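You operate a simulated robot arm through the tools that you are given. There is no shell and no other tool.

The job below is to be done with a simulated robot arm. You get a single attempt, and the scene is never put back.

## Task
Type the ticket's frame count into the computer, then lock the keyboard drawer.
Fine: clear the old count first and confirm with ENTER; leave the window door locked. Where these are worked on the way, their far stop is far enough and under half their travel is too little: keyboard drawer.

The check looks at the end state, three seconds after you hand in, the way a careful person would. Anything else that was tipped, shoved, dropped, spilled or broken makes it a failure.

## Robot
A 6-joint arm with a two-finger parallel gripper, fixed in place. Base frame: the origin is on the floor under the middle of its stand, x ahead of it, y to its left, z up. Readings come in m, degrees, newtons and seconds.
With the tool pointing down near the work surface it reaches from about 0.58 to 0.94 m from the base axis. Its first joint turns from -149.0 to 149.0 degrees. Payload 3.43 kg.
The TCP is the grasp point between the finger pads, 0.034 m short of the fingertips. In the tool frame z runs along the fingers and y along their closing line. Largest opening 0.128 m; finger width 0.024, thickness 0.012; the body of the gripper, 0.048 by 0.13 m, starts 0.096 m behind the TCP.
Orientation is that of the tool frame in the base frame, as a unit quaternion [x, y, z, w]. With the fingers straight down and closing along the base's y, the tool's x points along the base's -x, its y along +y and its z along -z.

## Interface
- The arm moves only by the tool jog_arm. Its argument "increments" is a list of rows, each a list of 6 numbers: the shift along the tool's x, y, z in units of 20 mm (1.0 is 20 mm), then the turn, a rotation vector about the tool's x, y, z in units of 4 degrees (1.0 is 4 degrees). In form: [[x, y, z, rx, ry, rz], ...]. A call has 1 to 20 rows; each row shifts and turns the commanded pose from where the row before left it, along the tool's axes as they then stand. "jaw" is the closure, from 0 (fully open) to 1 (shut), set as the call begins (left out, the last holds). A call with a number of a shift or a turn outside -1 to 1 is refused whole. A row lasts 0.2 s, in which the tool goes at most 0.05 m and 8.6 degrees; a call with a longer step from one row to the next is refused whole, and so is a gripper value outside its range. A pose out of reach is approached as far as the arm can. The call stops where the force on the tool passes 40 N (or 10 N more than at its start, if that is more) or the arm is blocked; 0.2 s more then pass. Each finger travels about 0.108 m/s and halts on what it meets, pressing with about 36 N; the grip force reading is that of the motor and also rises with nothing between the fingers. The clock runs only during rows and for 0.2 s after the last one: add rows that do not move to give the fingers time. The reply holds the time, the measured pose of the TCP, the force on the tool along the base axes, the opening and the grip force, in the units named above and with some noise, with the torque about the TCP (base axes, N m) and any sound that the robot's microphone picked up, and new pictures: "views" is both (left out), scene, wrist or none.
- Cameras (640 x 400 px; columns grow to the right, rows downward): "scene" is fixed at [0.0494, -0.6503, 1.3715]; the picture's right is [0.13, -0.99, 0.00], its down [-0.58, -0.08, -0.81] and it looks along [0.81, 0.11, -0.58] (base axes); focal length 295 px, centre (320, 200). "wrist" rides on the gripper at [0.076, -0.011, -0.16] in the tool frame; the picture's right is [0.15, 0.99, 0.00], its down [-0.88, 0.13, -0.46] and it looks along [-0.45, 0.07, 0.89] (tool axes); focal length 234 px, centre (320, 200). There is no depth. A picture from a camera that has moved, and an enlarged one, comes with that camera's place and axes in the base frame and with its lens.
- raise_lower(by): slides the trunk up (or, below 0, down) by that many m; the arm rides with it, the base frame stays. It gives what a move gives, with no picture.
- enlarge(camera, box): a new picture of the part [left, top, right, bottom] of that camera's present view, enlarged. It takes no simulated time.
- hand_in(): hands the job in; it is judged then, once.

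Places have to be worked out from the pictures, the camera data and where the tool is seen. Open the gripper and draw the arm clear of the work before you hand the job in, unless the task says otherwise.

The tools are called after "Emit:" as name(argument=value, ...) on one line, values as JSON. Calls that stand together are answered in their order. jog_arm: Moves the arm, as the interface text tells. Its arguments: {"type":"object","properties":{"increments":{"type":"array","items":{"type":"array","items":{"type":"number"}}},"jaw":{"type":"number"},"views":{"type":"string","enum":["both","scene","wrist","none"]}},"required":["increments"]} The other tools are called the same way: raise_lower (by) moves the trunk up or down; enlarge (camera, box) takes an enlarged picture of a part of a camera's view; hand_in () hands the job in.

At the start:

```text
clock: 0.0
eef_pos: [0.6566, -0.4934, 1.0928]
ee_rot: [0.0, 1.0, 0.0, 0.0]
force: [0.7, 0.4, 0.9]
wrist_torque: [0.0, -0.02, -0.01]
opening: 0.1279
grip_force: 0.0
trunk travel left (down, up): [-0.6, 0.11]
```

scene: 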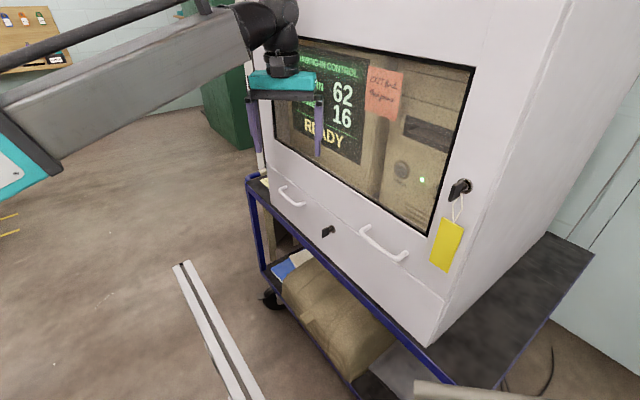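
wrist: 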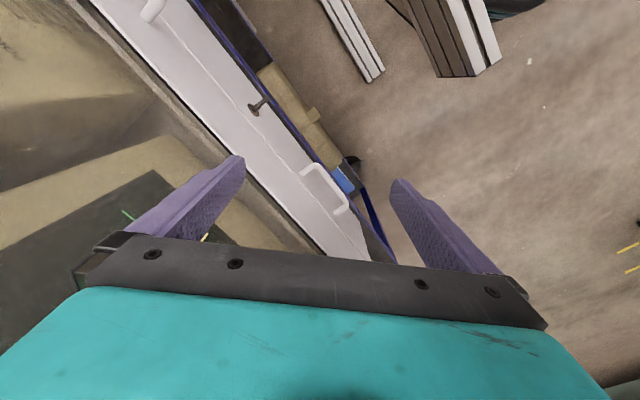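

I start by looking closely at the cabinet, its screen, the ticket and the drawer lock.

Emit:
enlarge(camera="scene", box=[240, 30, 480, 180])

Emit:
enlarge(camera="scene", box=[240, 160, 480, 310])

Emit:
enlarge(camera="wrist", box=[80, 0, 400, 200])

```text
2.67 times, centred on (360, 105) of scene
camera zoom: at [0.0494, -0.6503, 1.3715], right [0.13, -0.99, 0.0], down [-0.58, -0.08, -0.81], along [0.81, 0.11, -0.58], focal length 787 px, centre (213, 453)
```

zoom: 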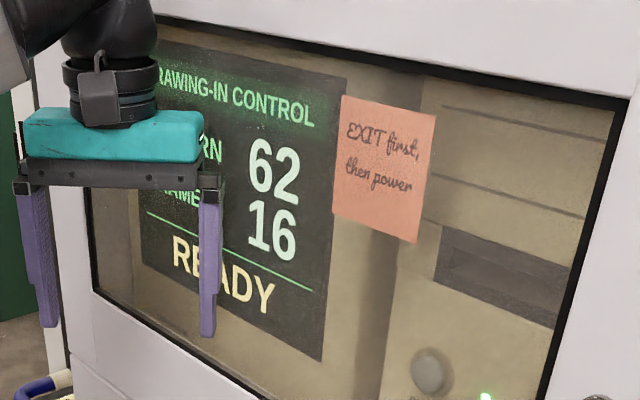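

```text
2.67 times, centred on (360, 235) of scene
camera zoom: at [0.0494, -0.6503, 1.3715], right [0.13, -0.99, 0.0], down [-0.58, -0.08, -0.81], along [0.81, 0.11, -0.58], focal length 787 px, centre (213, 107)
```

zoom: 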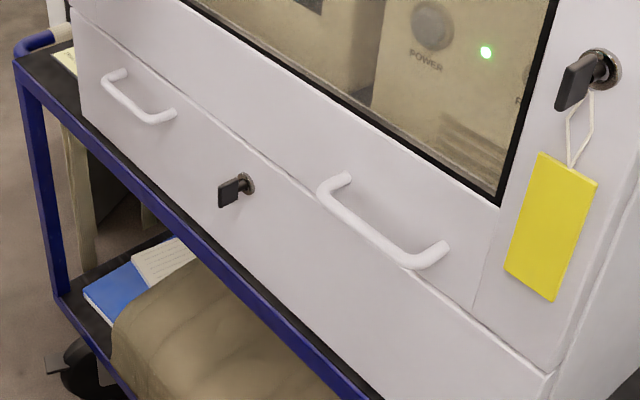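

```text
2.00 times, centred on (240, 100) of wrist
camera zoom: at [0.5806, -0.5048, 1.253], right [-0.15, 0.99, 0.0], down [0.88, 0.13, 0.46], along [0.45, 0.07, -0.89], focal length 468 px, centre (480, 400)
```

zoom: 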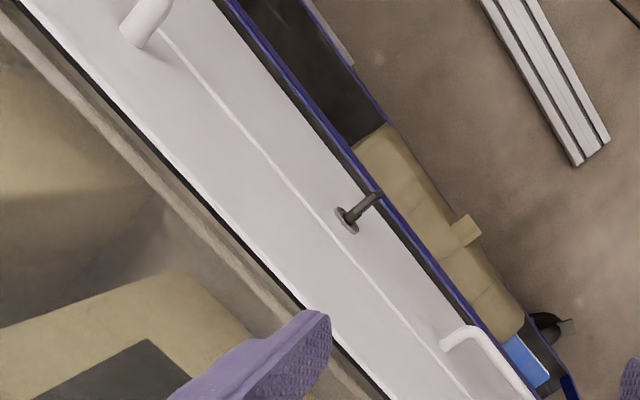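

The screen shows an old count of 16 and the ticket isn't obvious yet, so I enlarge the other parts of the view to look for it.

Emit:
enlarge(camera="scene", box=[240, 140, 320, 190])

Emit:
enlarge(camera="scene", box=[0, 0, 160, 100])

Emit:
enlarge(camera="scene", box=[400, 150, 520, 290])

Emit:
enlarge(camera="scene", box=[240, 220, 400, 320])

```text
8.00 times, centred on (280, 165) of scene
camera zoom: at [0.0494, -0.6503, 1.3715], right [0.13, -0.99, 0.0], down [-0.58, -0.08, -0.81], along [0.81, 0.11, -0.58], focal length 2360 px, centre (640, 480)
```

zoom: 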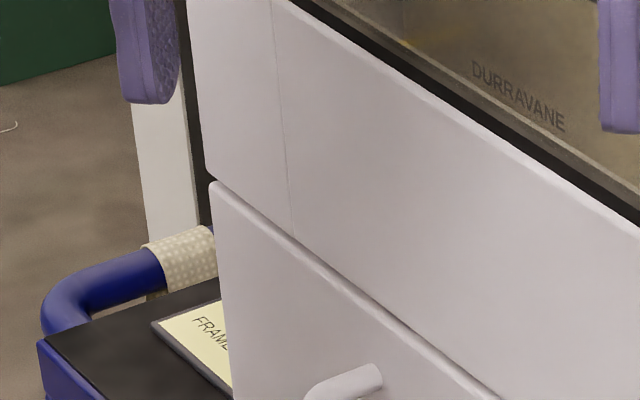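

```text
4.00 times, centred on (80, 50) of scene
camera zoom: at [0.0494, -0.6503, 1.3715], right [0.13, -0.99, 0.0], down [-0.58, -0.08, -0.81], along [0.81, 0.11, -0.58], focal length 1180 px, centre (1280, 800)
```

zoom: 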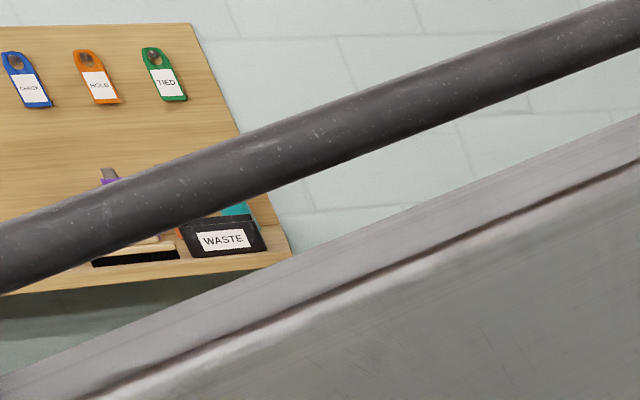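

```text
2.86 times, centred on (460, 220) of scene
camera zoom: at [0.0494, -0.6503, 1.3715], right [0.13, -0.99, 0.0], down [-0.58, -0.08, -0.81], along [0.81, 0.11, -0.58], focal length 843 px, centre (-80, 143)
```

zoom: 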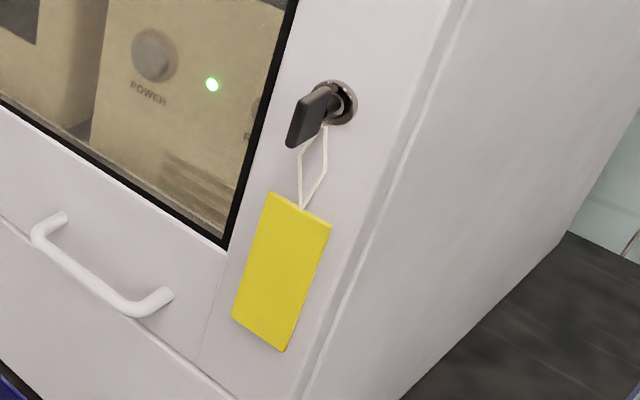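

```text
4.00 times, centred on (320, 270) of scene
camera zoom: at [0.0494, -0.6503, 1.3715], right [0.13, -0.99, 0.0], down [-0.58, -0.08, -0.81], along [0.81, 0.11, -0.58], focal length 1180 px, centre (320, -80)
```

zoom: 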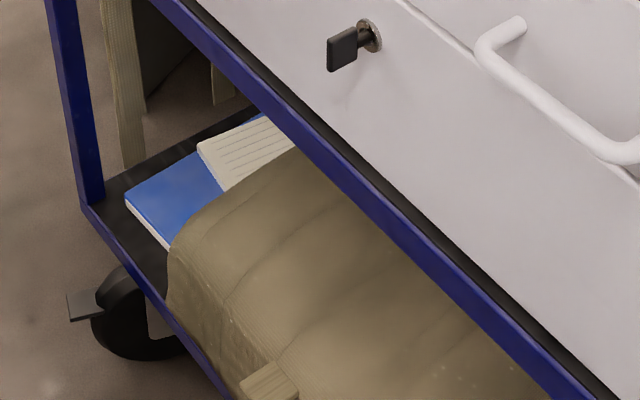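

The ticket ("FRAM…") lies on the cart top just left of the cabinet, at roughly (0.97, -0.32, 0.78). The cabinet face runs about 45°, facing the base, and the left handle and middle key belong to the drawer. I move the tool left, away from the face, to look at the ticket with the wrist camera.

Emit:
jog_arm(increments=[[-0.36, 0.94, 0, 0, 0, 0], [-0.36, 0.94, 0, 0, 0, 0], [-0.36, 0.94, 0, 0, 0, 0], [-0.36, 0.94, 0, 0, 0, 0], [-0.36, 0.94, 0, 0, 0, 0], [-0.36, 0.94, 0, 0, 0, 0], [-0.36, 0.94, 0, 0, 0, 0], [-0.36, 0.94, 0, 0, 0, 0], [-0.36, 0.94, 0, 0, 0, 0], [-0.36, 0.94, 0, 0, 0, 0], [-0.36, 0.94, 0, 0, 0, 0], [-0.36, 0.94, 0, 0, 0, 0], [-0.36, 0.94, 0, 0, 0, 0]])

```text
clock: 2.8
eef_pos: [0.7507, -0.2479, 1.0931]
ee_rot: [0.0, 1.0, 0.001, 0.0]
force: [0.7, 0.4, 0.2]
wrist_torque: [0.03, 0.03, -0.03]
opening: 0.1278
grip_force: 0.1
trunk travel left (down, up): [-0.6, 0.11]
camera wrist: at [0.6743, -0.2588, 1.253], right [-0.15, 0.99, 0.0], down [0.88, 0.13, 0.46], along [0.45, 0.07, -0.89], focal length 234 px, centre (320, 200)
```

scene: 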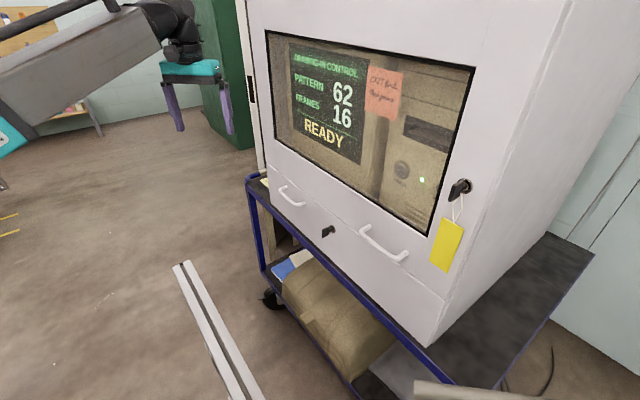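
wrist: 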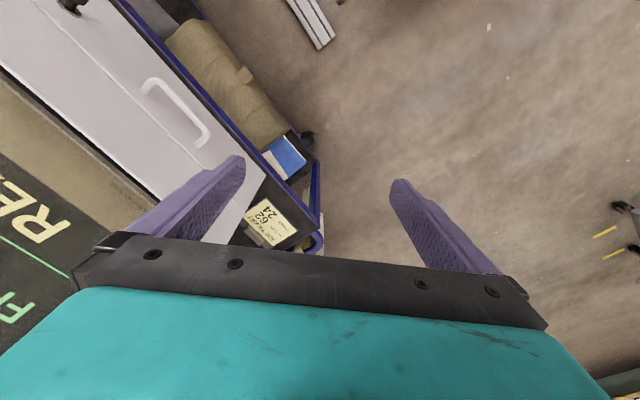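

The ticket is now visible near (265, 215) of the wrist picture; I enlarge it and the screen.

Emit:
enlarge(camera="wrist", box=[225, 180, 321, 240])

Emit:
enlarge(camera="scene", box=[260, 30, 420, 160])

Emit:
enlarge(camera="scene", box=[250, 160, 410, 260])

Emit:
enlarge(camera="wrist", box=[0, 0, 320, 200])

```text
6.67 times, centred on (273, 210) of wrist
camera zoom: at [0.6743, -0.2588, 1.253], right [-0.15, 0.99, 0.0], down [0.88, 0.13, 0.46], along [0.45, 0.07, -0.89], focal length 1561 px, centre (633, 133)
```

zoom: 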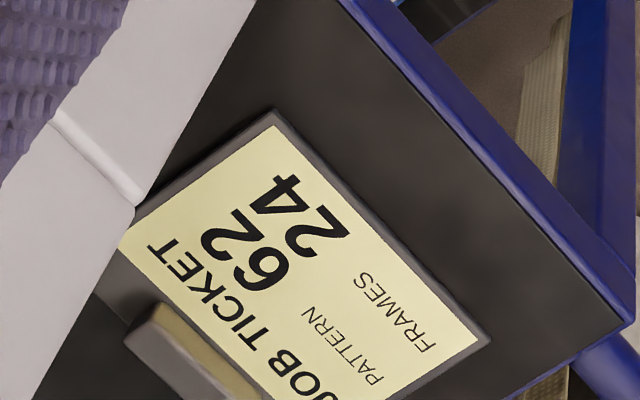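

```text
3.08 times, centred on (340, 95) of scene
camera zoom: at [0.0494, -0.6503, 1.3715], right [0.13, -0.99, 0.0], down [-0.58, -0.08, -0.81], along [0.81, 0.11, -0.58], focal length 908 px, centre (258, 523)
```

zoom: 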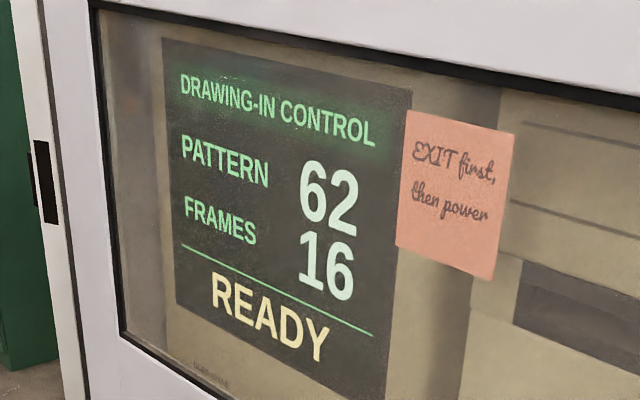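

```text
4.00 times, centred on (330, 210) of scene
camera zoom: at [0.0494, -0.6503, 1.3715], right [0.13, -0.99, 0.0], down [-0.58, -0.08, -0.81], along [0.81, 0.11, -0.58], focal length 1180 px, centre (280, 160)
```

zoom: 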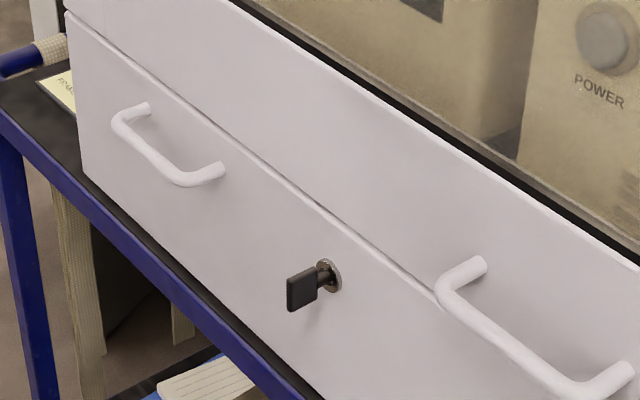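

```text
2.00 times, centred on (160, 100) of wrist
camera zoom: at [0.6743, -0.2588, 1.253], right [-0.15, 0.99, 0.0], down [0.88, 0.13, 0.46], along [0.45, 0.07, -0.89], focal length 468 px, centre (640, 400)
```

zoom: 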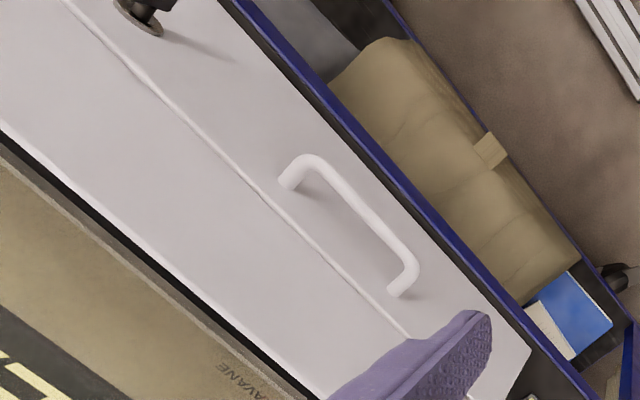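

The ticket reads PATTERN 62, FRAMES 24, and the screen shows 62/16, so I must clear and type 24, then ENTER. Triangulating puts the drawer lock at about (0.637, -0.604, 0.857), the handle bar centre near (0.741, -0.458, 0.868) and the face normal at about (-0.70, 0.72, 0). I first yaw the tool about 46° so it squares up with the face.

Emit:
jog_arm(increments=[[0.3, 0, 0, 0, 0, 0.96], [0.3, 0, 0, 0, 0, 0.96], [0.3, 0, 0, 0, 0, 0.96], [0.3, 0, 0, 0, 0, 0.96], [0.3, 0, 0, 0, 0, 0.96], [0.3, 0, 0, 0, 0, 0.96], [0, 0, 0, 0, 0, 0.96], [0, 0, 0, 0, 0, 0.96], [0, 0, 0, 0, 0, 0.96], [0, 0, 0, 0, 0, 0.96], [0, 0, 0, 0, 0, 0.96], [0, 0, 0, 0, 0, 0.96]])

```text
clock: 3.4
eef_pos: [0.7431, -0.2502, 1.0932]
ee_rot: [0.057, 0.998, 0.0, 0.004]
force: [0.9, -0.8, -2.0]
wrist_torque: [0.15, 0.05, 0.05]
opening: 0.1282
grip_force: 0.0
trunk travel left (down, up): [-0.6, 0.11]
stopped in row 3: the force on the tool passed its limit at 52 N (the readings are from after the stop); the commanded pose is now the measured one
camera wrist: at [0.6637, -0.2512, 1.2528], right [-0.03, 1.0, 0.0], down [0.89, 0.03, 0.46], along [0.46, 0.01, -0.89], focal length 234 px, centre (320, 200)
```

scene: 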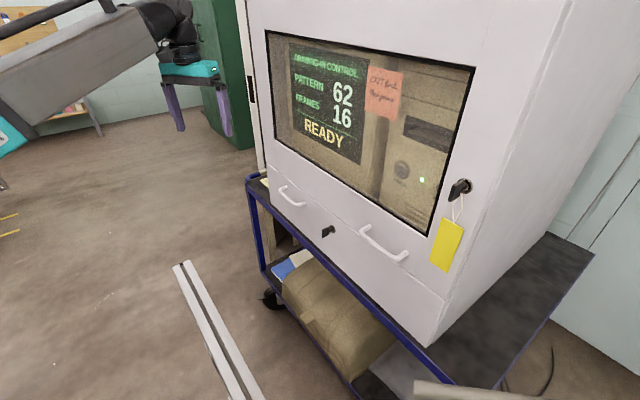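
wrist: 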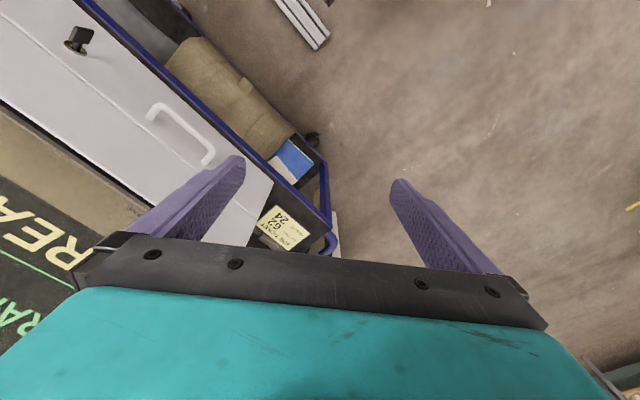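

The call stopped after about 6.5° with a force spike, though nothing appears near the fingers; the reading is now near zero. I retry with a smaller, slower turn to learn whether it was just a jerk.

Emit:
jog_arm(increments=[[0, 0, 0, 0, 0, 0.2], [0, 0, 0, 0, 0, 0.4], [0, 0, 0, 0, 0, 0.5], [0, 0, 0, 0, 0, 0.5]])

```text
clock: 4.2
eef_pos: [0.7443, -0.2497, 1.094]
ee_rot: [0.087, 0.996, -0.003, 0.006]
force: [3.1, 1.7, -4.4]
wrist_torque: [-0.25, 0.22, -0.15]
opening: 0.1279
grip_force: 0.0
trunk travel left (down, up): [-0.6, 0.11]
stopped in row 3: the force on the tool passed its limit at 43 N (the readings are from after the stop); the commanded pose is now the measured one
camera wrist: at [0.6642, -0.247, 1.2526], right [0.03, 1.0, 0.0], down [0.88, -0.02, 0.47], along [0.47, -0.02, -0.88], focal length 234 px, centre (320, 200)
```

scene: 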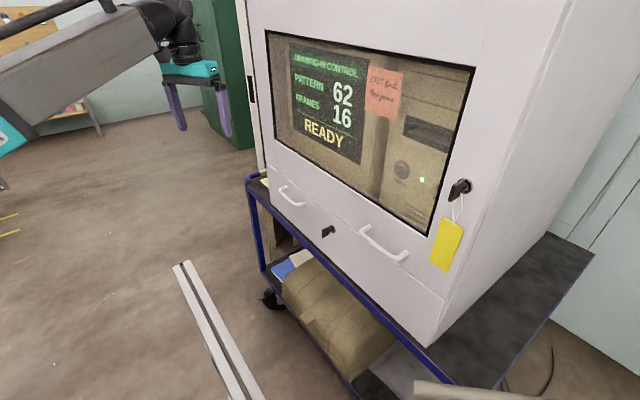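
wrist: 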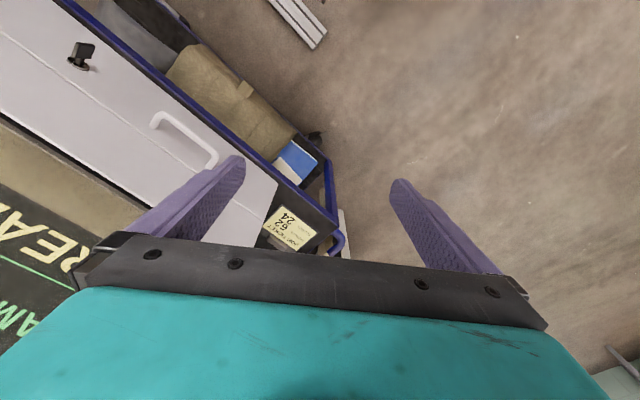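

The turn was stopped again at a slight angle, so something on the wrist may be touching; I enlarge the arm and wrist region to understand.

Emit:
enlarge(camera="scene", box=[80, 0, 272, 150])

Emit:
enlarge(camera="scene", box=[0, 0, 240, 150])

```text
2.67 times, centred on (176, 75) of scene
camera zoom: at [0.0494, -0.6503, 1.3715], right [0.13, -0.99, 0.0], down [-0.58, -0.08, -0.81], along [0.81, 0.11, -0.58], focal length 787 px, centre (704, 533)
```

zoom: 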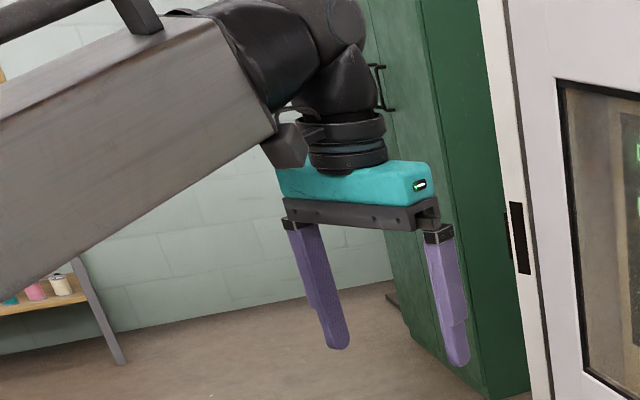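

```text
2.67 times, centred on (120, 75) of scene
camera zoom: at [0.0494, -0.6503, 1.3715], right [0.13, -0.99, 0.0], down [-0.58, -0.08, -0.81], along [0.81, 0.11, -0.58], focal length 787 px, centre (853, 533)
```

zoom: 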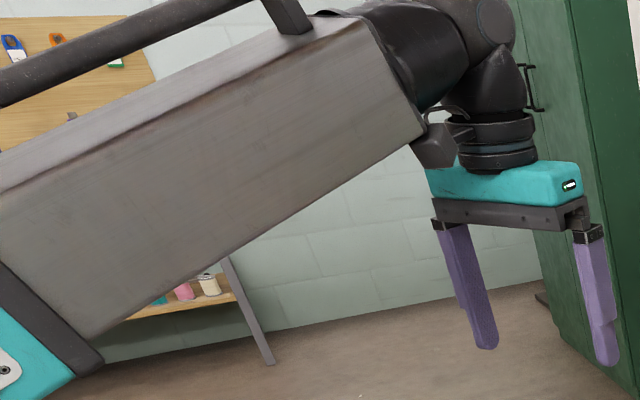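

The grey camera block on the wrist is touching the end of the forearm, so yawing with the tool straight down is limited. Pitching the tool up first should open that gap, so I pitch in place (about 17 cm clear of the face) before yawing.

Emit:
jog_arm(increments=[[0, 0, 0, 0, 0, -0.5], [0, 0, 0, 0, -0.5, 0], [0, 0, 0, 0, -0.9, 0], [0, 0, 0, 0, -0.9, 0], [0, 0, 0, 0, -0.9, 0], [0, 0, 0, 0, -0.9, 0], [0, 0, 0, 0, -0.9, 0], [0, 0, 0, 0, -0.9, 0], [0, 0, 0, 0, -0.9, 0], [0, 0, 0, 0, -0.9, 0], [0, 0, 0, 0, -0.9, 0], [0, 0, 0, 0, -0.9, 0], [0, 0, 0, 0, -0.9, 0]])

```text
clock: 7.0
eef_pos: [0.7421, -0.2488, 1.0947]
ee_rot: [0.065, 0.93, -0.027, 0.361]
force: [0.1, -0.5, -0.5]
wrist_torque: [0.01, -0.01, -0.01]
opening: 0.1281
grip_force: 0.1
trunk travel left (down, up): [-0.6, 0.11]
camera wrist: at [0.5789, -0.2379, 1.1612], right [0.03, 0.99, -0.1], down [0.36, 0.08, 0.93], along [0.93, -0.06, -0.35], focal length 234 px, centre (320, 200)
```

scene: 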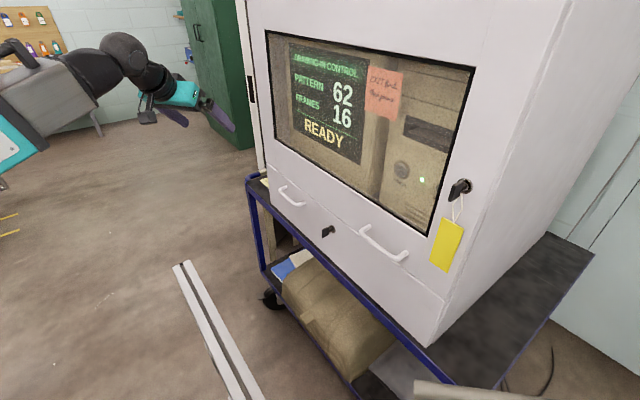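
wrist: 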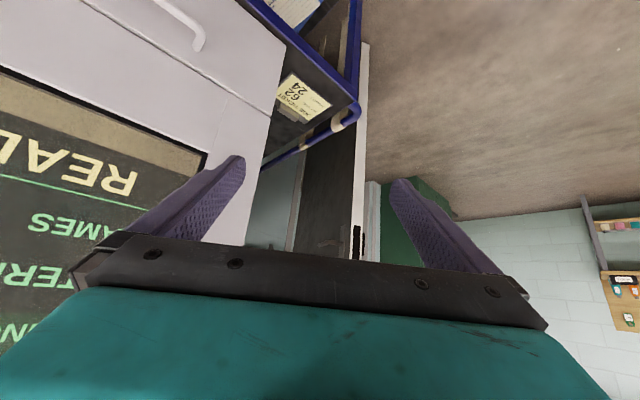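

The pitch went cleanly; tool z is now about 42° up from straight down. I pitch the remaining ~47.6° to horizontal.

Emit:
jog_arm(increments=[[0, 0, 0, 0, -0.915, 0], [0, 0, 0, 0, -0.915, 0], [0, 0, 0, 0, -0.915, 0], [0, 0, 0, 0, -0.915, 0], [0, 0, 0, 0, -0.915, 0], [0, 0, 0, 0, -0.915, 0], [0, 0, 0, 0, -0.915, 0], [0, 0, 0, 0, -0.915, 0], [0, 0, 0, 0, -0.915, 0], [0, 0, 0, 0, -0.915, 0], [0, 0, 0, 0, -0.915, 0], [0, 0, 0, 0, -0.915, 0], [0, 0, 0, 0, -0.915, 0]])

```text
clock: 9.8
eef_pos: [0.7652, -0.2609, 1.0958]
ee_rot: [0.049, 0.706, -0.05, 0.705]
force: [0.3, 0.4, 0.0]
wrist_torque: [0.0, 0.0, 0.0]
opening: 0.1282
grip_force: 0.0
out of reach, approached as far as the arm can: row 7, 8, 9, 10, 12
trunk travel left (down, up): [-0.6, 0.11]
camera wrist: at [0.6052, -0.2491, 1.0197], right [0.14, 0.98, -0.15], down [-0.43, 0.19, 0.88], along [0.89, -0.06, 0.45], focal length 234 px, centre (320, 200)
```

scene: 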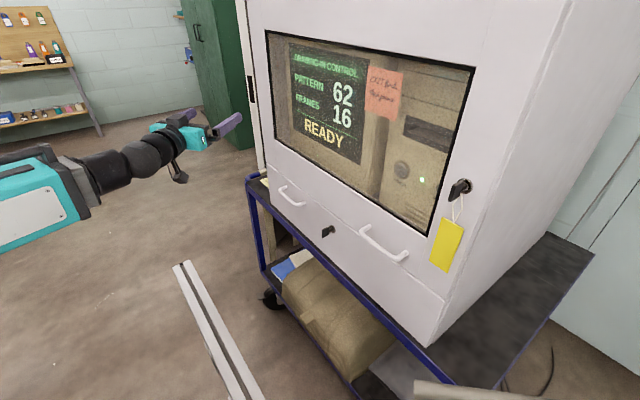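
wrist: 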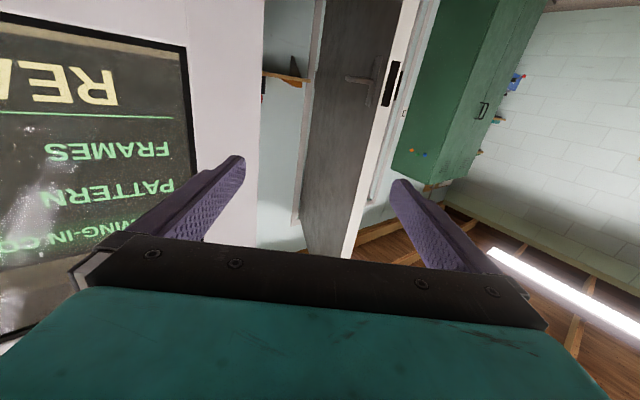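

The arm is near its inner reach limit with the tool horizontal at this height, but it's horizontal now. Next I yaw ~38° about the tool's x so the fingers point squarely at the face.

Emit:
jog_arm(increments=[[0, 0, 0, 0.95, 0, 0], [0, 0, 0, 0.95, 0, 0], [0, 0, 0, 0.95, 0, 0], [0, 0, 0, 0.95, 0, 0], [0, 0, 0, 0.95, 0, 0], [0, 0, 0, 0.95, 0, 0], [0, 0, 0, 0.95, 0, 0], [0, 0, 0, 0.95, 0, 0], [0, 0, 0, 0.95, 0, 0], [0, 0, 0, 0.95, 0, 0]])

```text
clock: 12.0
eef_pos: [0.7725, -0.2618, 1.0832]
ee_rot: [0.239, 0.685, -0.241, 0.645]
force: [0.2, 0.4, -0.2]
wrist_torque: [0.04, -0.03, -0.03]
opening: 0.1282
grip_force: 0.0
out of reach, approached as far as the arm can: row 1, 3, 4, 5
trunk travel left (down, up): [-0.6, 0.11]
camera wrist: at [0.6388, -0.167, 1.0154], right [0.62, 0.76, -0.17], down [-0.22, 0.38, 0.9], along [0.75, -0.53, 0.4], focal length 234 px, centre (320, 200)
```

scene: 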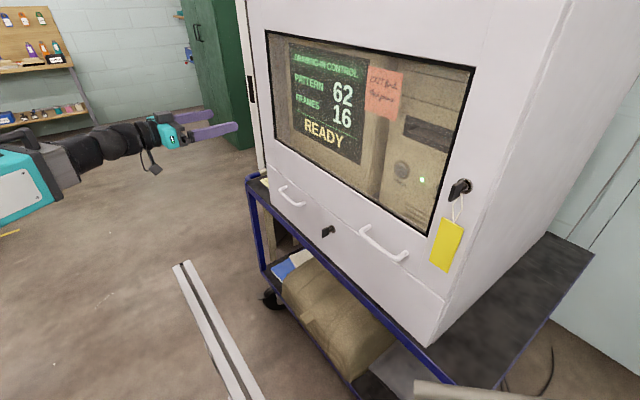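
wrist: 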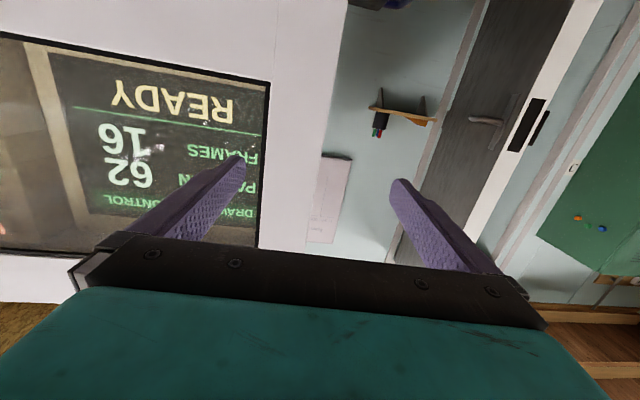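

The tool now points about 40° to the right, nearly horizontal. I lower it with the arm to around z=0.88 (staying in front of and left of the cabinet) to see whether the reach eases lower down.

Emit:
jog_arm(increments=[[1, 0, 0, 0, 0, 0], [1, 0, 0, 0, 0, 0], [1, 0, 0, 0, 0, 0], [1, 0, 0, 0, 0, 0], [1, 0, 0, 0, 0, 0], [1, 0, 0, 0, 0, 0], [1, 0, 0, 0, 0, 0], [1, 0, 0, 0, 0, 0], [1, 0, 0, 0, 0, 0], [1, 0, 0, 0, 0, 0]])

```text
clock: 14.2
eef_pos: [0.7624, -0.2596, 0.8836]
ee_rot: [0.24, 0.685, -0.242, 0.644]
force: [0.0, 0.4, 0.6]
wrist_torque: [-0.01, -0.03, 0.04]
opening: 0.1278
grip_force: 0.1
trunk travel left (down, up): [-0.6, 0.11]
camera wrist: at [0.6275, -0.1647, 0.8169], right [0.62, 0.76, -0.17], down [-0.22, 0.38, 0.9], along [0.75, -0.52, 0.4], focal length 234 px, centre (320, 200)
```

scene: 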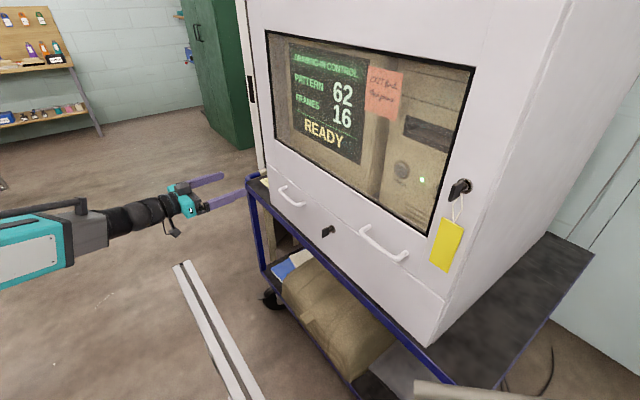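
wrist: 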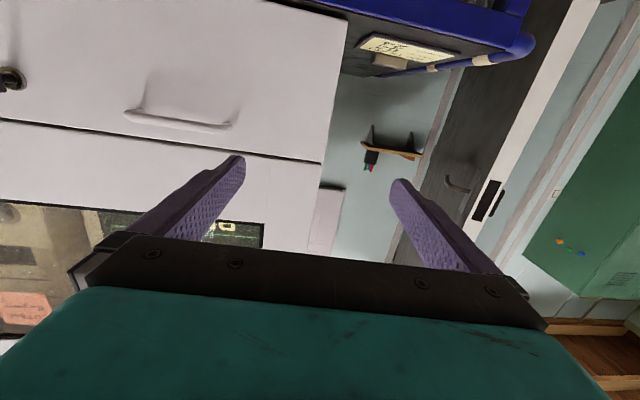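

The move tracked well and this height is within reach. I fix the small orientation errors (yaw 6°, pitch 3°, roll 1.3°) and slide right along the face toward the lock, staying about 13 cm off it.

Emit:
jog_arm(increments=[[0, 0, 0, 0.76, -0.385, 0.16], [0, 0, 0, 0.76, -0.385, 0.16], [0, -0.97, 0.08, 0, 0, 0], [0, -0.97, 0.08, 0, 0, 0], [0, -0.97, 0.08, 0, 0, 0], [0, -0.97, 0.08, 0, 0, 0], [0, -0.97, 0.08, 0, 0, 0], [0, -0.97, 0.08, 0, 0, 0], [0, -0.97, 0.08, 0, 0, 0], [0, -0.97, 0.08, 0, 0, 0], [0, -0.97, 0.08, 0, 0, 0], [0, -0.97, 0.08, 0, 0, 0]])

```text
clock: 16.2
eef_pos: [0.6817, -0.3517, 0.8833]
ee_rot: [0.278, 0.65, -0.264, 0.656]
force: [7.7, 6.8, 0.2]
wrist_torque: [0.58, -0.71, -1.85]
opening: 0.1282
grip_force: 0.0
trunk travel left (down, up): [-0.6, 0.11]
stopped in row 9: the force on the tool passed its limit at 57 N (the readings are from after the stop); the commanded pose is now the measured one
camera wrist: at [0.5621, -0.2455, 0.8073], right [0.7, 0.7, -0.13], down [-0.24, 0.4, 0.88], along [0.67, -0.59, 0.45], focal length 234 px, centre (320, 200)
```

scene: 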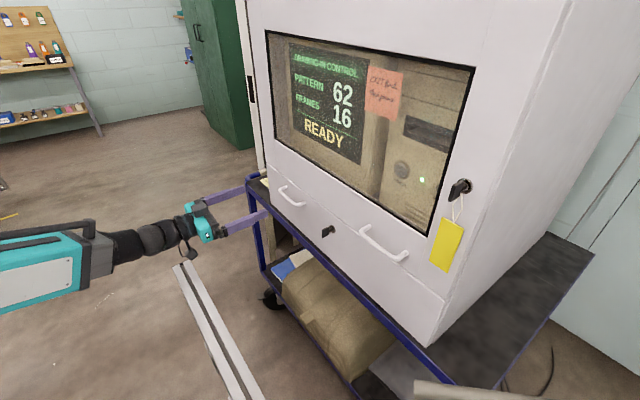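
wrist: 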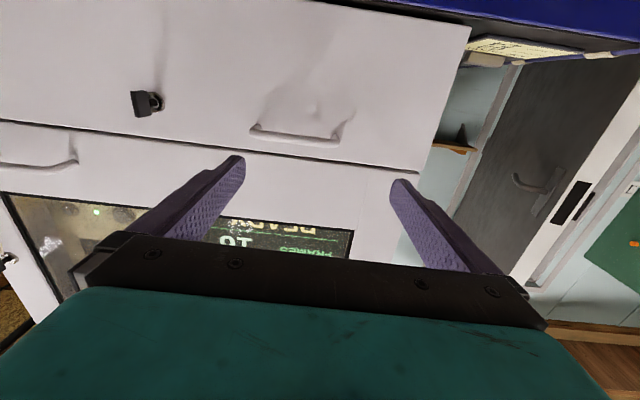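

Contact came from about 0.185 m behind the TCP, so the camera block touched the end of the aluminium bar standing in front of the cart. I back off to the left a little and take a closer look at that bar.

Emit:
jog_arm(increments=[[0, 0.5, 0, 0, 0, 0], [-0.8, 0.5, 0, 0, 0, 0], [-1, 0, 0, 0, 0, 0], [-1, 0, 0, 0, 0, 0]])

Emit:
enlarge(camera="scene", box=[140, 200, 340, 400])

Emit:
enlarge(camera="scene", box=[320, 200, 640, 400])

```text
clock: 17.2
eef_pos: [0.6963, -0.339, 0.9406]
ee_rot: [0.277, 0.65, -0.268, 0.655]
force: [0.0, 0.1, 0.7]
wrist_torque: [0.0, 0.0, 0.02]
opening: 0.1282
grip_force: 0.2
trunk travel left (down, up): [-0.6, 0.11]
camera wrist: at [0.5759, -0.2317, 0.8642], right [0.71, 0.7, -0.13], down [-0.24, 0.41, 0.88], along [0.67, -0.59, 0.45], focal length 234 px, centre (320, 200)
```

scene: 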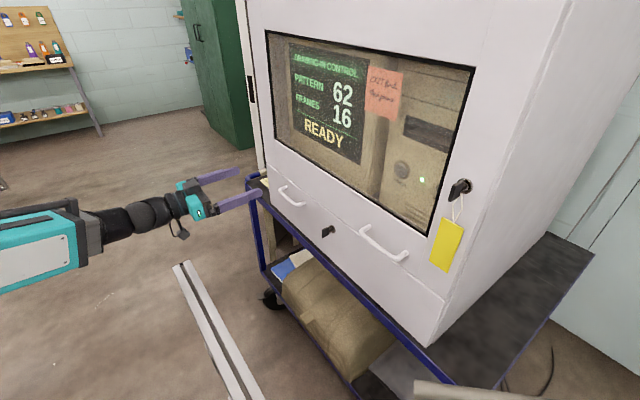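
wrist: 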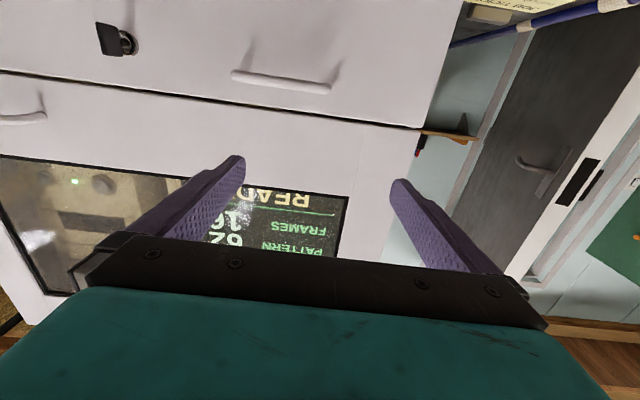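

```text
2.00 times, centred on (240, 300) of scene
camera zoom: at [0.0494, -0.6503, 1.3715], right [0.13, -0.99, 0.0], down [-0.58, -0.08, -0.81], along [0.81, 0.11, -0.58], focal length 590 px, centre (480, 0)
```

zoom: 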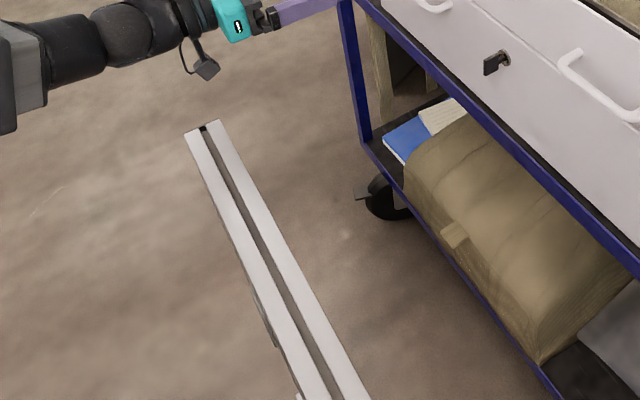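

```text
2.00 times, centred on (480, 300) of scene
camera zoom: at [0.0494, -0.6503, 1.3715], right [0.13, -0.99, 0.0], down [-0.58, -0.08, -0.81], along [0.81, 0.11, -0.58], focal length 590 px, centre (0, 0)
```

zoom: 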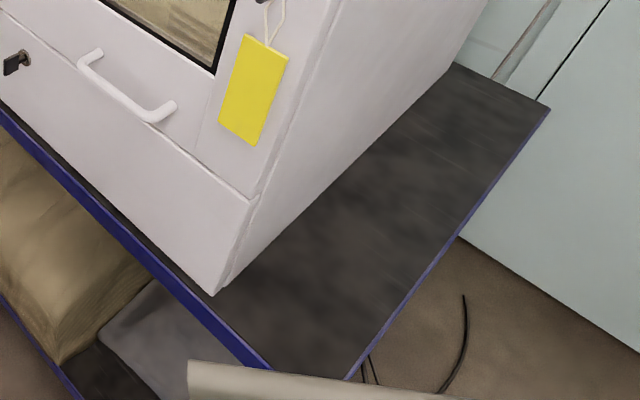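

The bar's top is near z≈0.80, running parallel to the face about 0.35 m in front of it and ending near (0.52, -0.23); it still looks to be in the same place. I enlarge the key and handle in the present wrist view.

Emit:
enlarge(camera="wrist", box=[60, 0, 220, 100])

Emit:
enlarge(camera="wrist", box=[200, 0, 460, 160])

```text
4.00 times, centred on (140, 50) of wrist
camera zoom: at [0.5759, -0.2317, 0.8642], right [0.71, 0.7, -0.13], down [-0.24, 0.41, 0.88], along [0.67, -0.59, 0.45], focal length 937 px, centre (1040, 800)
```

zoom: 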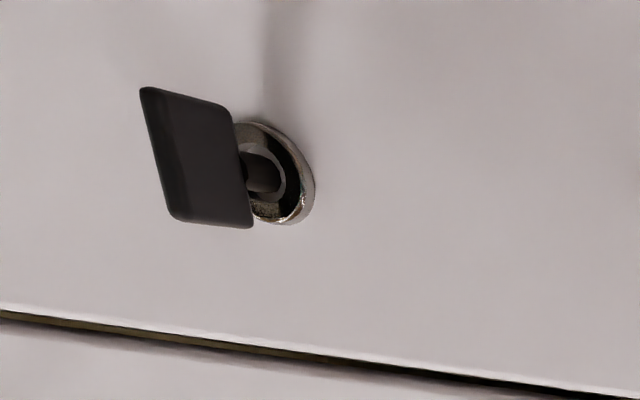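

```text
2.46 times, centred on (330, 80) of wrist
camera zoom: at [0.5759, -0.2317, 0.8642], right [0.71, 0.7, -0.13], down [-0.24, 0.41, 0.88], along [0.67, -0.59, 0.45], focal length 576 px, centre (295, 495)
```

zoom: 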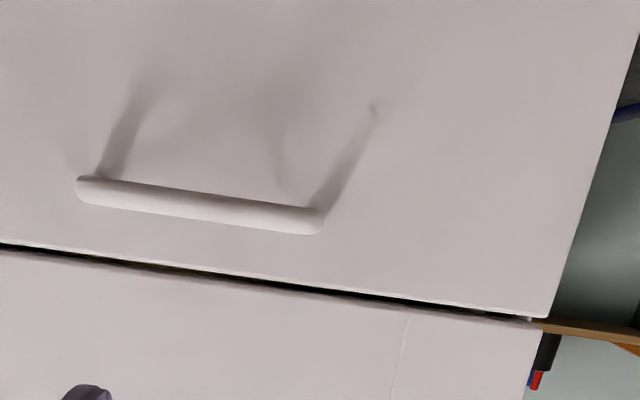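

The key bow is a vertical plate protruding roughly 8–36 mm from the face at (0.639, -0.604, 0.8575), and the handle bar sits at z≈0.871. To keep the forearm and camera above the bar, I raise the trunk and will work with the tool tilted slightly downward.

Emit:
raise_lower(by=0.1)

```text
clock: 18.5
eef_pos: [0.6962, -0.338, 1.0404]
ee_rot: [0.277, 0.651, -0.267, 0.655]
force: [0.1, -0.2, 0.0]
wrist_torque: [0.01, 0.01, -0.04]
opening: 0.1281
grip_force: 0.2
trunk travel left (down, up): [-0.7, 0.01]
```

Trunk is up 0.1 m. Now I pitch the tool 15° downward and slide right to sit in front of the lock (about 9 cm off the face), still high enough to clear the bar.

Emit:
jog_arm(increments=[[0, 0, 0, 0, 0.9375, 0], [0, 0, 0, 0, 0.9375, 0], [0, 0, 0, 0, 0.9375, 0], [0, 0, 0, 0, 0.9375, 0], [-0.06, -0.95, 0.2335, 0, 0, 0], [-0.06, -0.95, 0.2335, 0, 0, 0], [-0.06, -0.95, 0.2335, 0, 0, 0], [-0.06, -0.95, 0.2335, 0, 0, 0], [-0.06, -0.95, 0.2335, 0, 0, 0], [-0.06, -0.95, 0.2335, 0, 0, 0], [-0.06, -0.95, 0.2335, 0, 0, 0], [-0.06, -0.95, 0.2335, 0, 0, 0], [-0.06, -0.95, 0.2335, 0, 0, 0], [-0.06, -0.95, 0.2335, 0, 0, 0], [-0.06, -0.95, 0.2335, 0, 0, 0], [-0.06, -0.95, 0.2335, 0, 0, 0]], jaw=0.6)

```text
clock: 21.9
eef_pos: [0.5842, -0.5401, 1.032]
ee_rot: [0.31, 0.73, -0.231, 0.563]
force: [0.5, 0.7, -0.6]
wrist_torque: [-0.02, -0.01, 0.0]
opening: 0.0511
grip_force: 0.0
out of reach, approached as far as the arm can: row 5, 6, 16
trunk travel left (down, up): [-0.7, 0.01]
camera wrist: at [0.4552, -0.423, 0.9995], right [0.68, 0.72, -0.13], down [-0.06, 0.24, 0.97], along [0.73, -0.65, 0.21], focal length 234 px, centre (320, 200)
```

scene: 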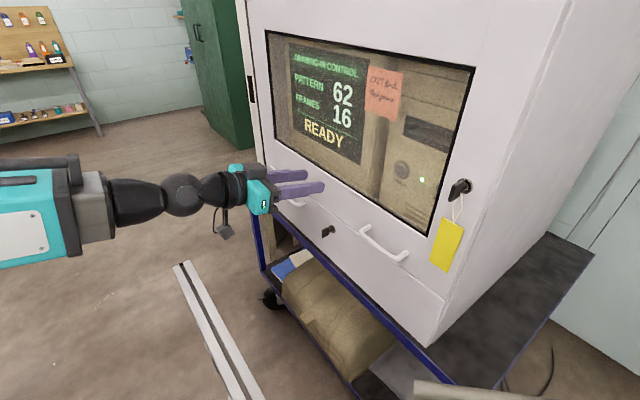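
wrist: 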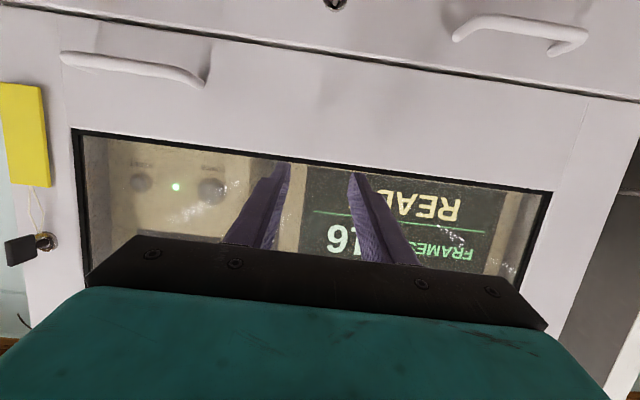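

The tool is in front of the lock line (n≈0.084, t≈0.006). I lower it to just above lock height, keeping the tips about 5 cm off the face.

Emit:
jog_arm(increments=[[0.907, 0, 0.243, 0, 0, 0], [0.907, 0, 0.243, 0, 0, 0], [0.907, 0, 0.243, 0, 0, 0], [0.907, 0, 0.243, 0, 0, 0], [0.907, 0, 0.243, 0, 0, 0], [0.907, 0, 0.243, 0, 0, 0], [0.907, 0, 0.243, 0, 0, 0]])

```text
clock: 23.5
eef_pos: [0.5688, -0.5536, 0.9008]
ee_rot: [0.307, 0.732, -0.225, 0.565]
force: [0.2, 0.3, 0.2]
wrist_torque: [0.0, 0.0, 0.01]
opening: 0.0511
grip_force: 0.2
out of reach, approached as far as the arm can: row 3, 5, 6, 7
trunk travel left (down, up): [-0.7, 0.01]
camera wrist: at [0.4376, -0.4377, 0.869], right [0.67, 0.73, -0.12], down [-0.07, 0.23, 0.97], along [0.74, -0.64, 0.2], focal length 234 px, centre (320, 200)
```

scene: 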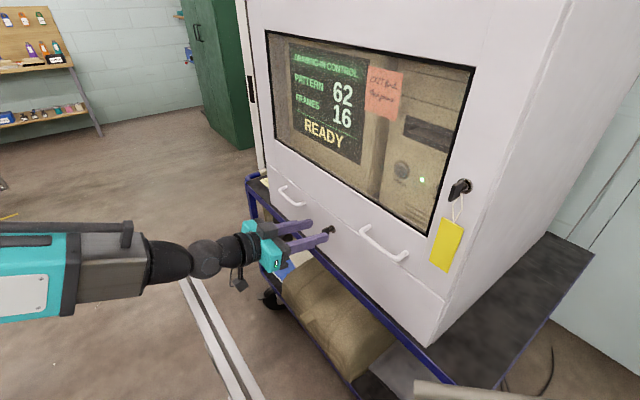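
wrist: 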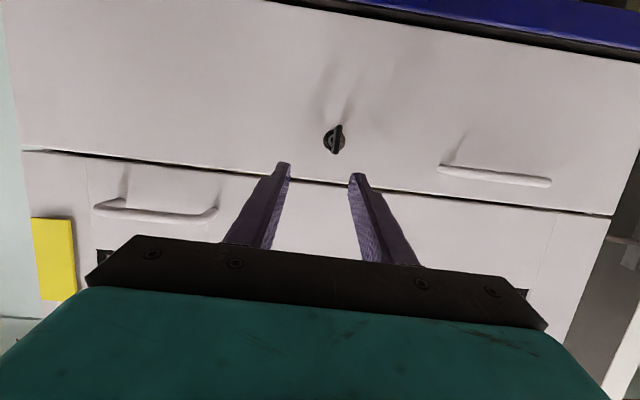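

The lock appears at (336,142) and re-triangulates to about (0.641, -0.604, 0.857). I line up laterally, come down to lock height, and correct the slight yaw and roll, stopping about 4 cm short of gripping.

Emit:
jog_arm(increments=[[0.56, 0.252, 0.353, 0.125, 0, -0.13], [0.56, 0.252, 0.353, 0.125, 0, -0.13], [0.565, 0.251, 0.354, 0, 0, 0]])

```text
clock: 24.3
eef_pos: [0.5678, -0.5602, 0.8552]
ee_rot: [0.303, 0.754, -0.208, 0.544]
force: [0.2, 0.0, -0.4]
wrist_torque: [0.03, 0.0, 0.02]
opening: 0.0512
grip_force: 0.0
out of reach, approached as far as the arm can: row 1, 2, 3
trunk travel left (down, up): [-0.7, 0.01]
camera wrist: at [0.4324, -0.4484, 0.8341], right [0.65, 0.75, -0.12], down [-0.03, 0.19, 0.98], along [0.76, -0.63, 0.14], focal length 234 px, centre (320, 200)
```

scene: 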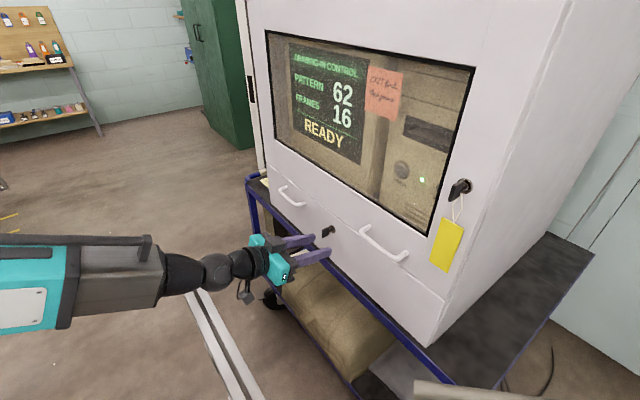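
wrist: 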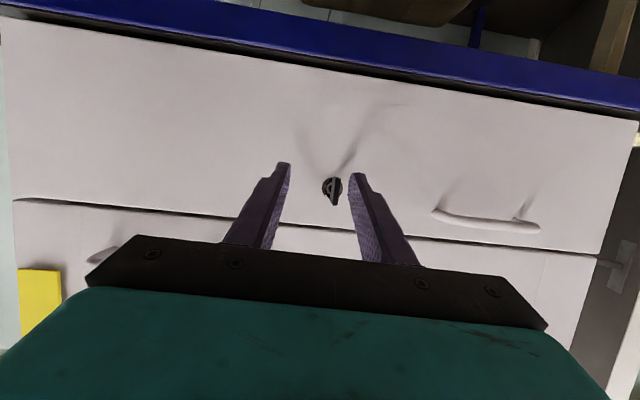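

The arm drifted because this low, close pose is out of reach with the raised trunk. I go back up 10 cm and then lower the trunk to its original height, where this region was reachable.

Emit:
jog_arm(increments=[[-0.946, 0.016, -0.32, 0, 0, 0], [-0.946, 0.016, -0.32, 0, 0, 0], [-0.946, 0.016, -0.32, 0, 0, 0], [-0.946, 0.016, -0.32, 0, 0, 0], [-0.946, 0.016, -0.32, 0, 0, 0]], views="none")

Emit:
raise_lower(by=-0.08)

```text
clock: 25.5
eef_pos: [0.5628, -0.5649, 0.9615]
ee_rot: [0.308, 0.732, -0.239, 0.559]
force: [-0.1, -0.5, -0.4]
wrist_torque: [0.01, 0.01, -0.02]
opening: 0.0516
grip_force: 0.0
out of reach, approached as far as the arm can: row 1
trunk travel left (down, up): [-0.7, 0.01]
```

```text
clock: 26.7
eef_pos: [0.5636, -0.5652, 0.8823]
ee_rot: [0.309, 0.73, -0.241, 0.559]
force: [-0.6, 0.6, 0.2]
wrist_torque: [0.0, -0.01, -0.02]
opening: 0.0513
grip_force: 0.1
trunk travel left (down, up): [-0.62, 0.09]
```

Now the trunk is near its original height and the pose tracked. I shift to line up with the lock at height 0.863 and about 7.5 cm off the face.

Emit:
jog_arm(increments=[[0.4175, 0.6975, 0.285, -0.1, 0, 0], [0.4175, 0.6975, 0.285, -0.1, 0, 0]])

```text
clock: 27.3
eef_pos: [0.5822, -0.5557, 0.8615]
ee_rot: [0.302, 0.734, -0.232, 0.562]
force: [-0.4, 0.5, 0.2]
wrist_torque: [-0.01, 0.03, -0.01]
opening: 0.0513
grip_force: 0.0
out of reach, approached as far as the arm can: row 2
trunk travel left (down, up): [-0.62, 0.09]
camera wrist: at [0.4509, -0.441, 0.8311], right [0.67, 0.73, -0.14], down [-0.06, 0.24, 0.97], along [0.74, -0.64, 0.2], focal length 234 px, centre (320, 200)
```

scene: 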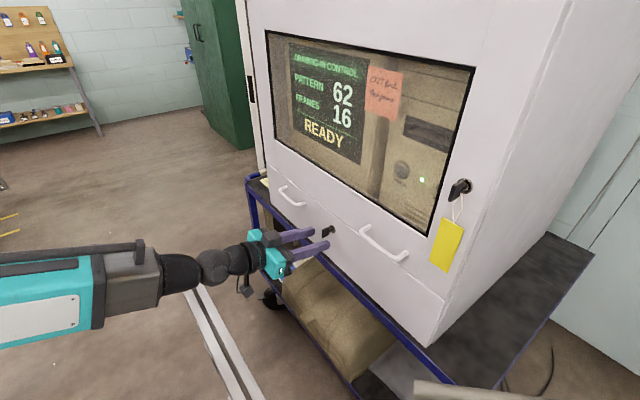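
wrist: 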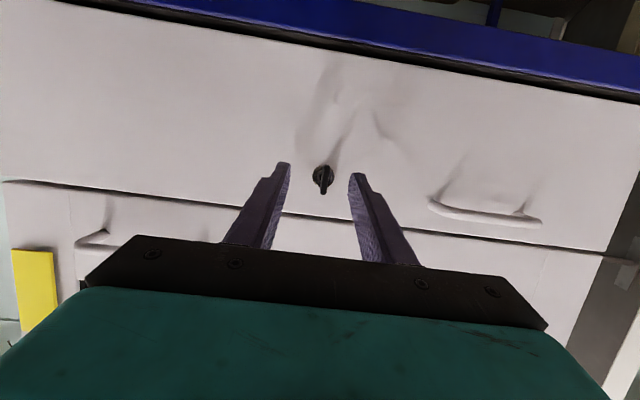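

The key lies on the tool's axis line in the picture. I enlarge it to check its position and shape before closing in.

Emit:
enlarge(camera="wrist", box=[260, 140, 380, 215])

```text
5.33 times, centred on (320, 178) of wrist
camera zoom: at [0.4509, -0.441, 0.8311], right [0.67, 0.73, -0.14], down [-0.06, 0.24, 0.97], along [0.74, -0.64, 0.2], focal length 1249 px, centre (320, 320)
```

zoom: 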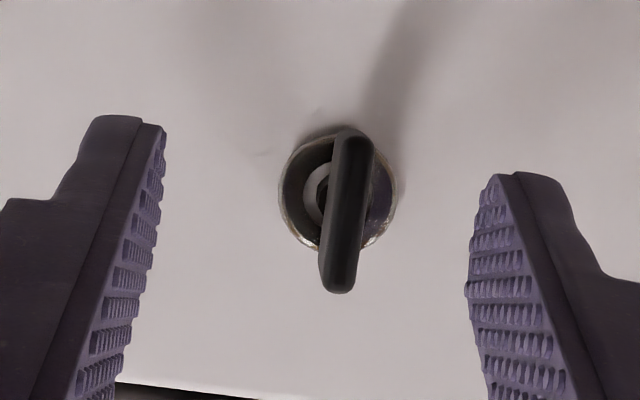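

The bow plate is about 7 mm thick, 28 mm tall, and centred about 7 mm to the left of the tool axis. I shift left 7.5 mm and then advance horizontally so the finger pads straddle the bow.

Emit:
jog_arm(increments=[[0, 0.375, 0, 0, 0, 0], [-0.165, 0, 0.52, 0, 0, 0], [-0.165, 0, 0.52, 0, 0, 0], [-0.165, 0, 0.52, 0, 0, 0], [0, 0, 0, 0, 0, 0]])

Emit:
enlarge(camera="wrist", box=[260, 140, 380, 215])

```text
clock: 28.5
eef_pos: [0.6059, -0.5786, 0.8632]
ee_rot: [0.302, 0.734, -0.232, 0.562]
force: [-0.4, -0.3, 0.5]
wrist_torque: [-0.02, 0.01, -0.01]
opening: 0.0511
grip_force: 0.1
out of reach, approached as far as the arm can: row 1, 2
trunk travel left (down, up): [-0.62, 0.09]
camera wrist: at [0.4747, -0.4635, 0.8318], right [0.67, 0.73, -0.14], down [-0.06, 0.24, 0.97], along [0.74, -0.64, 0.2], focal length 234 px, centre (320, 200)
```

scene: 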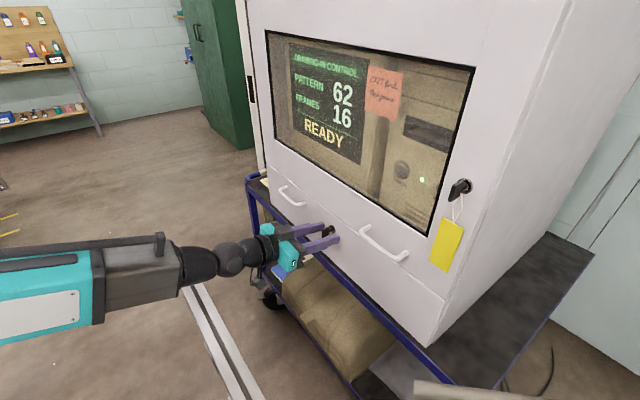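
wrist: 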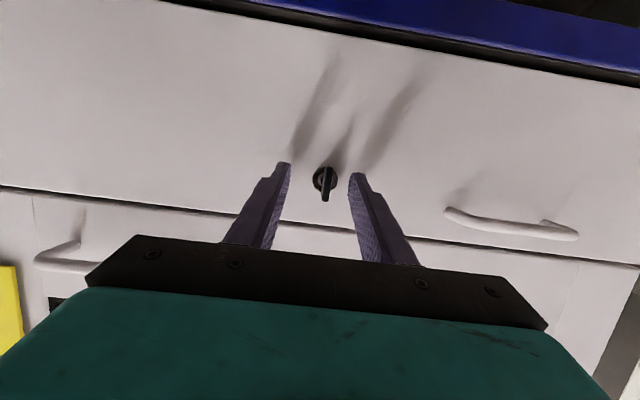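

```text
5.33 times, centred on (320, 178) of wrist
camera zoom: at [0.4747, -0.4635, 0.8318], right [0.67, 0.73, -0.14], down [-0.06, 0.24, 0.97], along [0.74, -0.64, 0.2], focal length 1249 px, centre (320, 320)
```

zoom: 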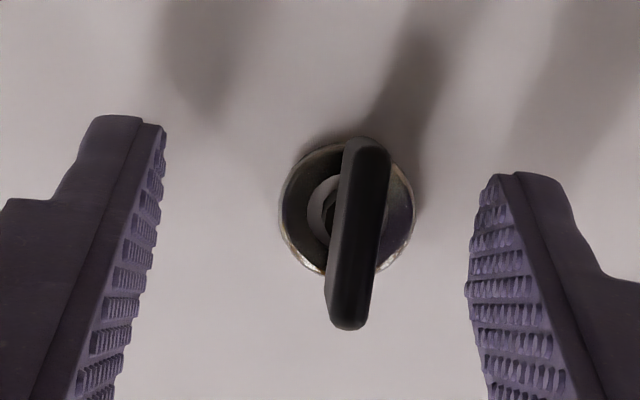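

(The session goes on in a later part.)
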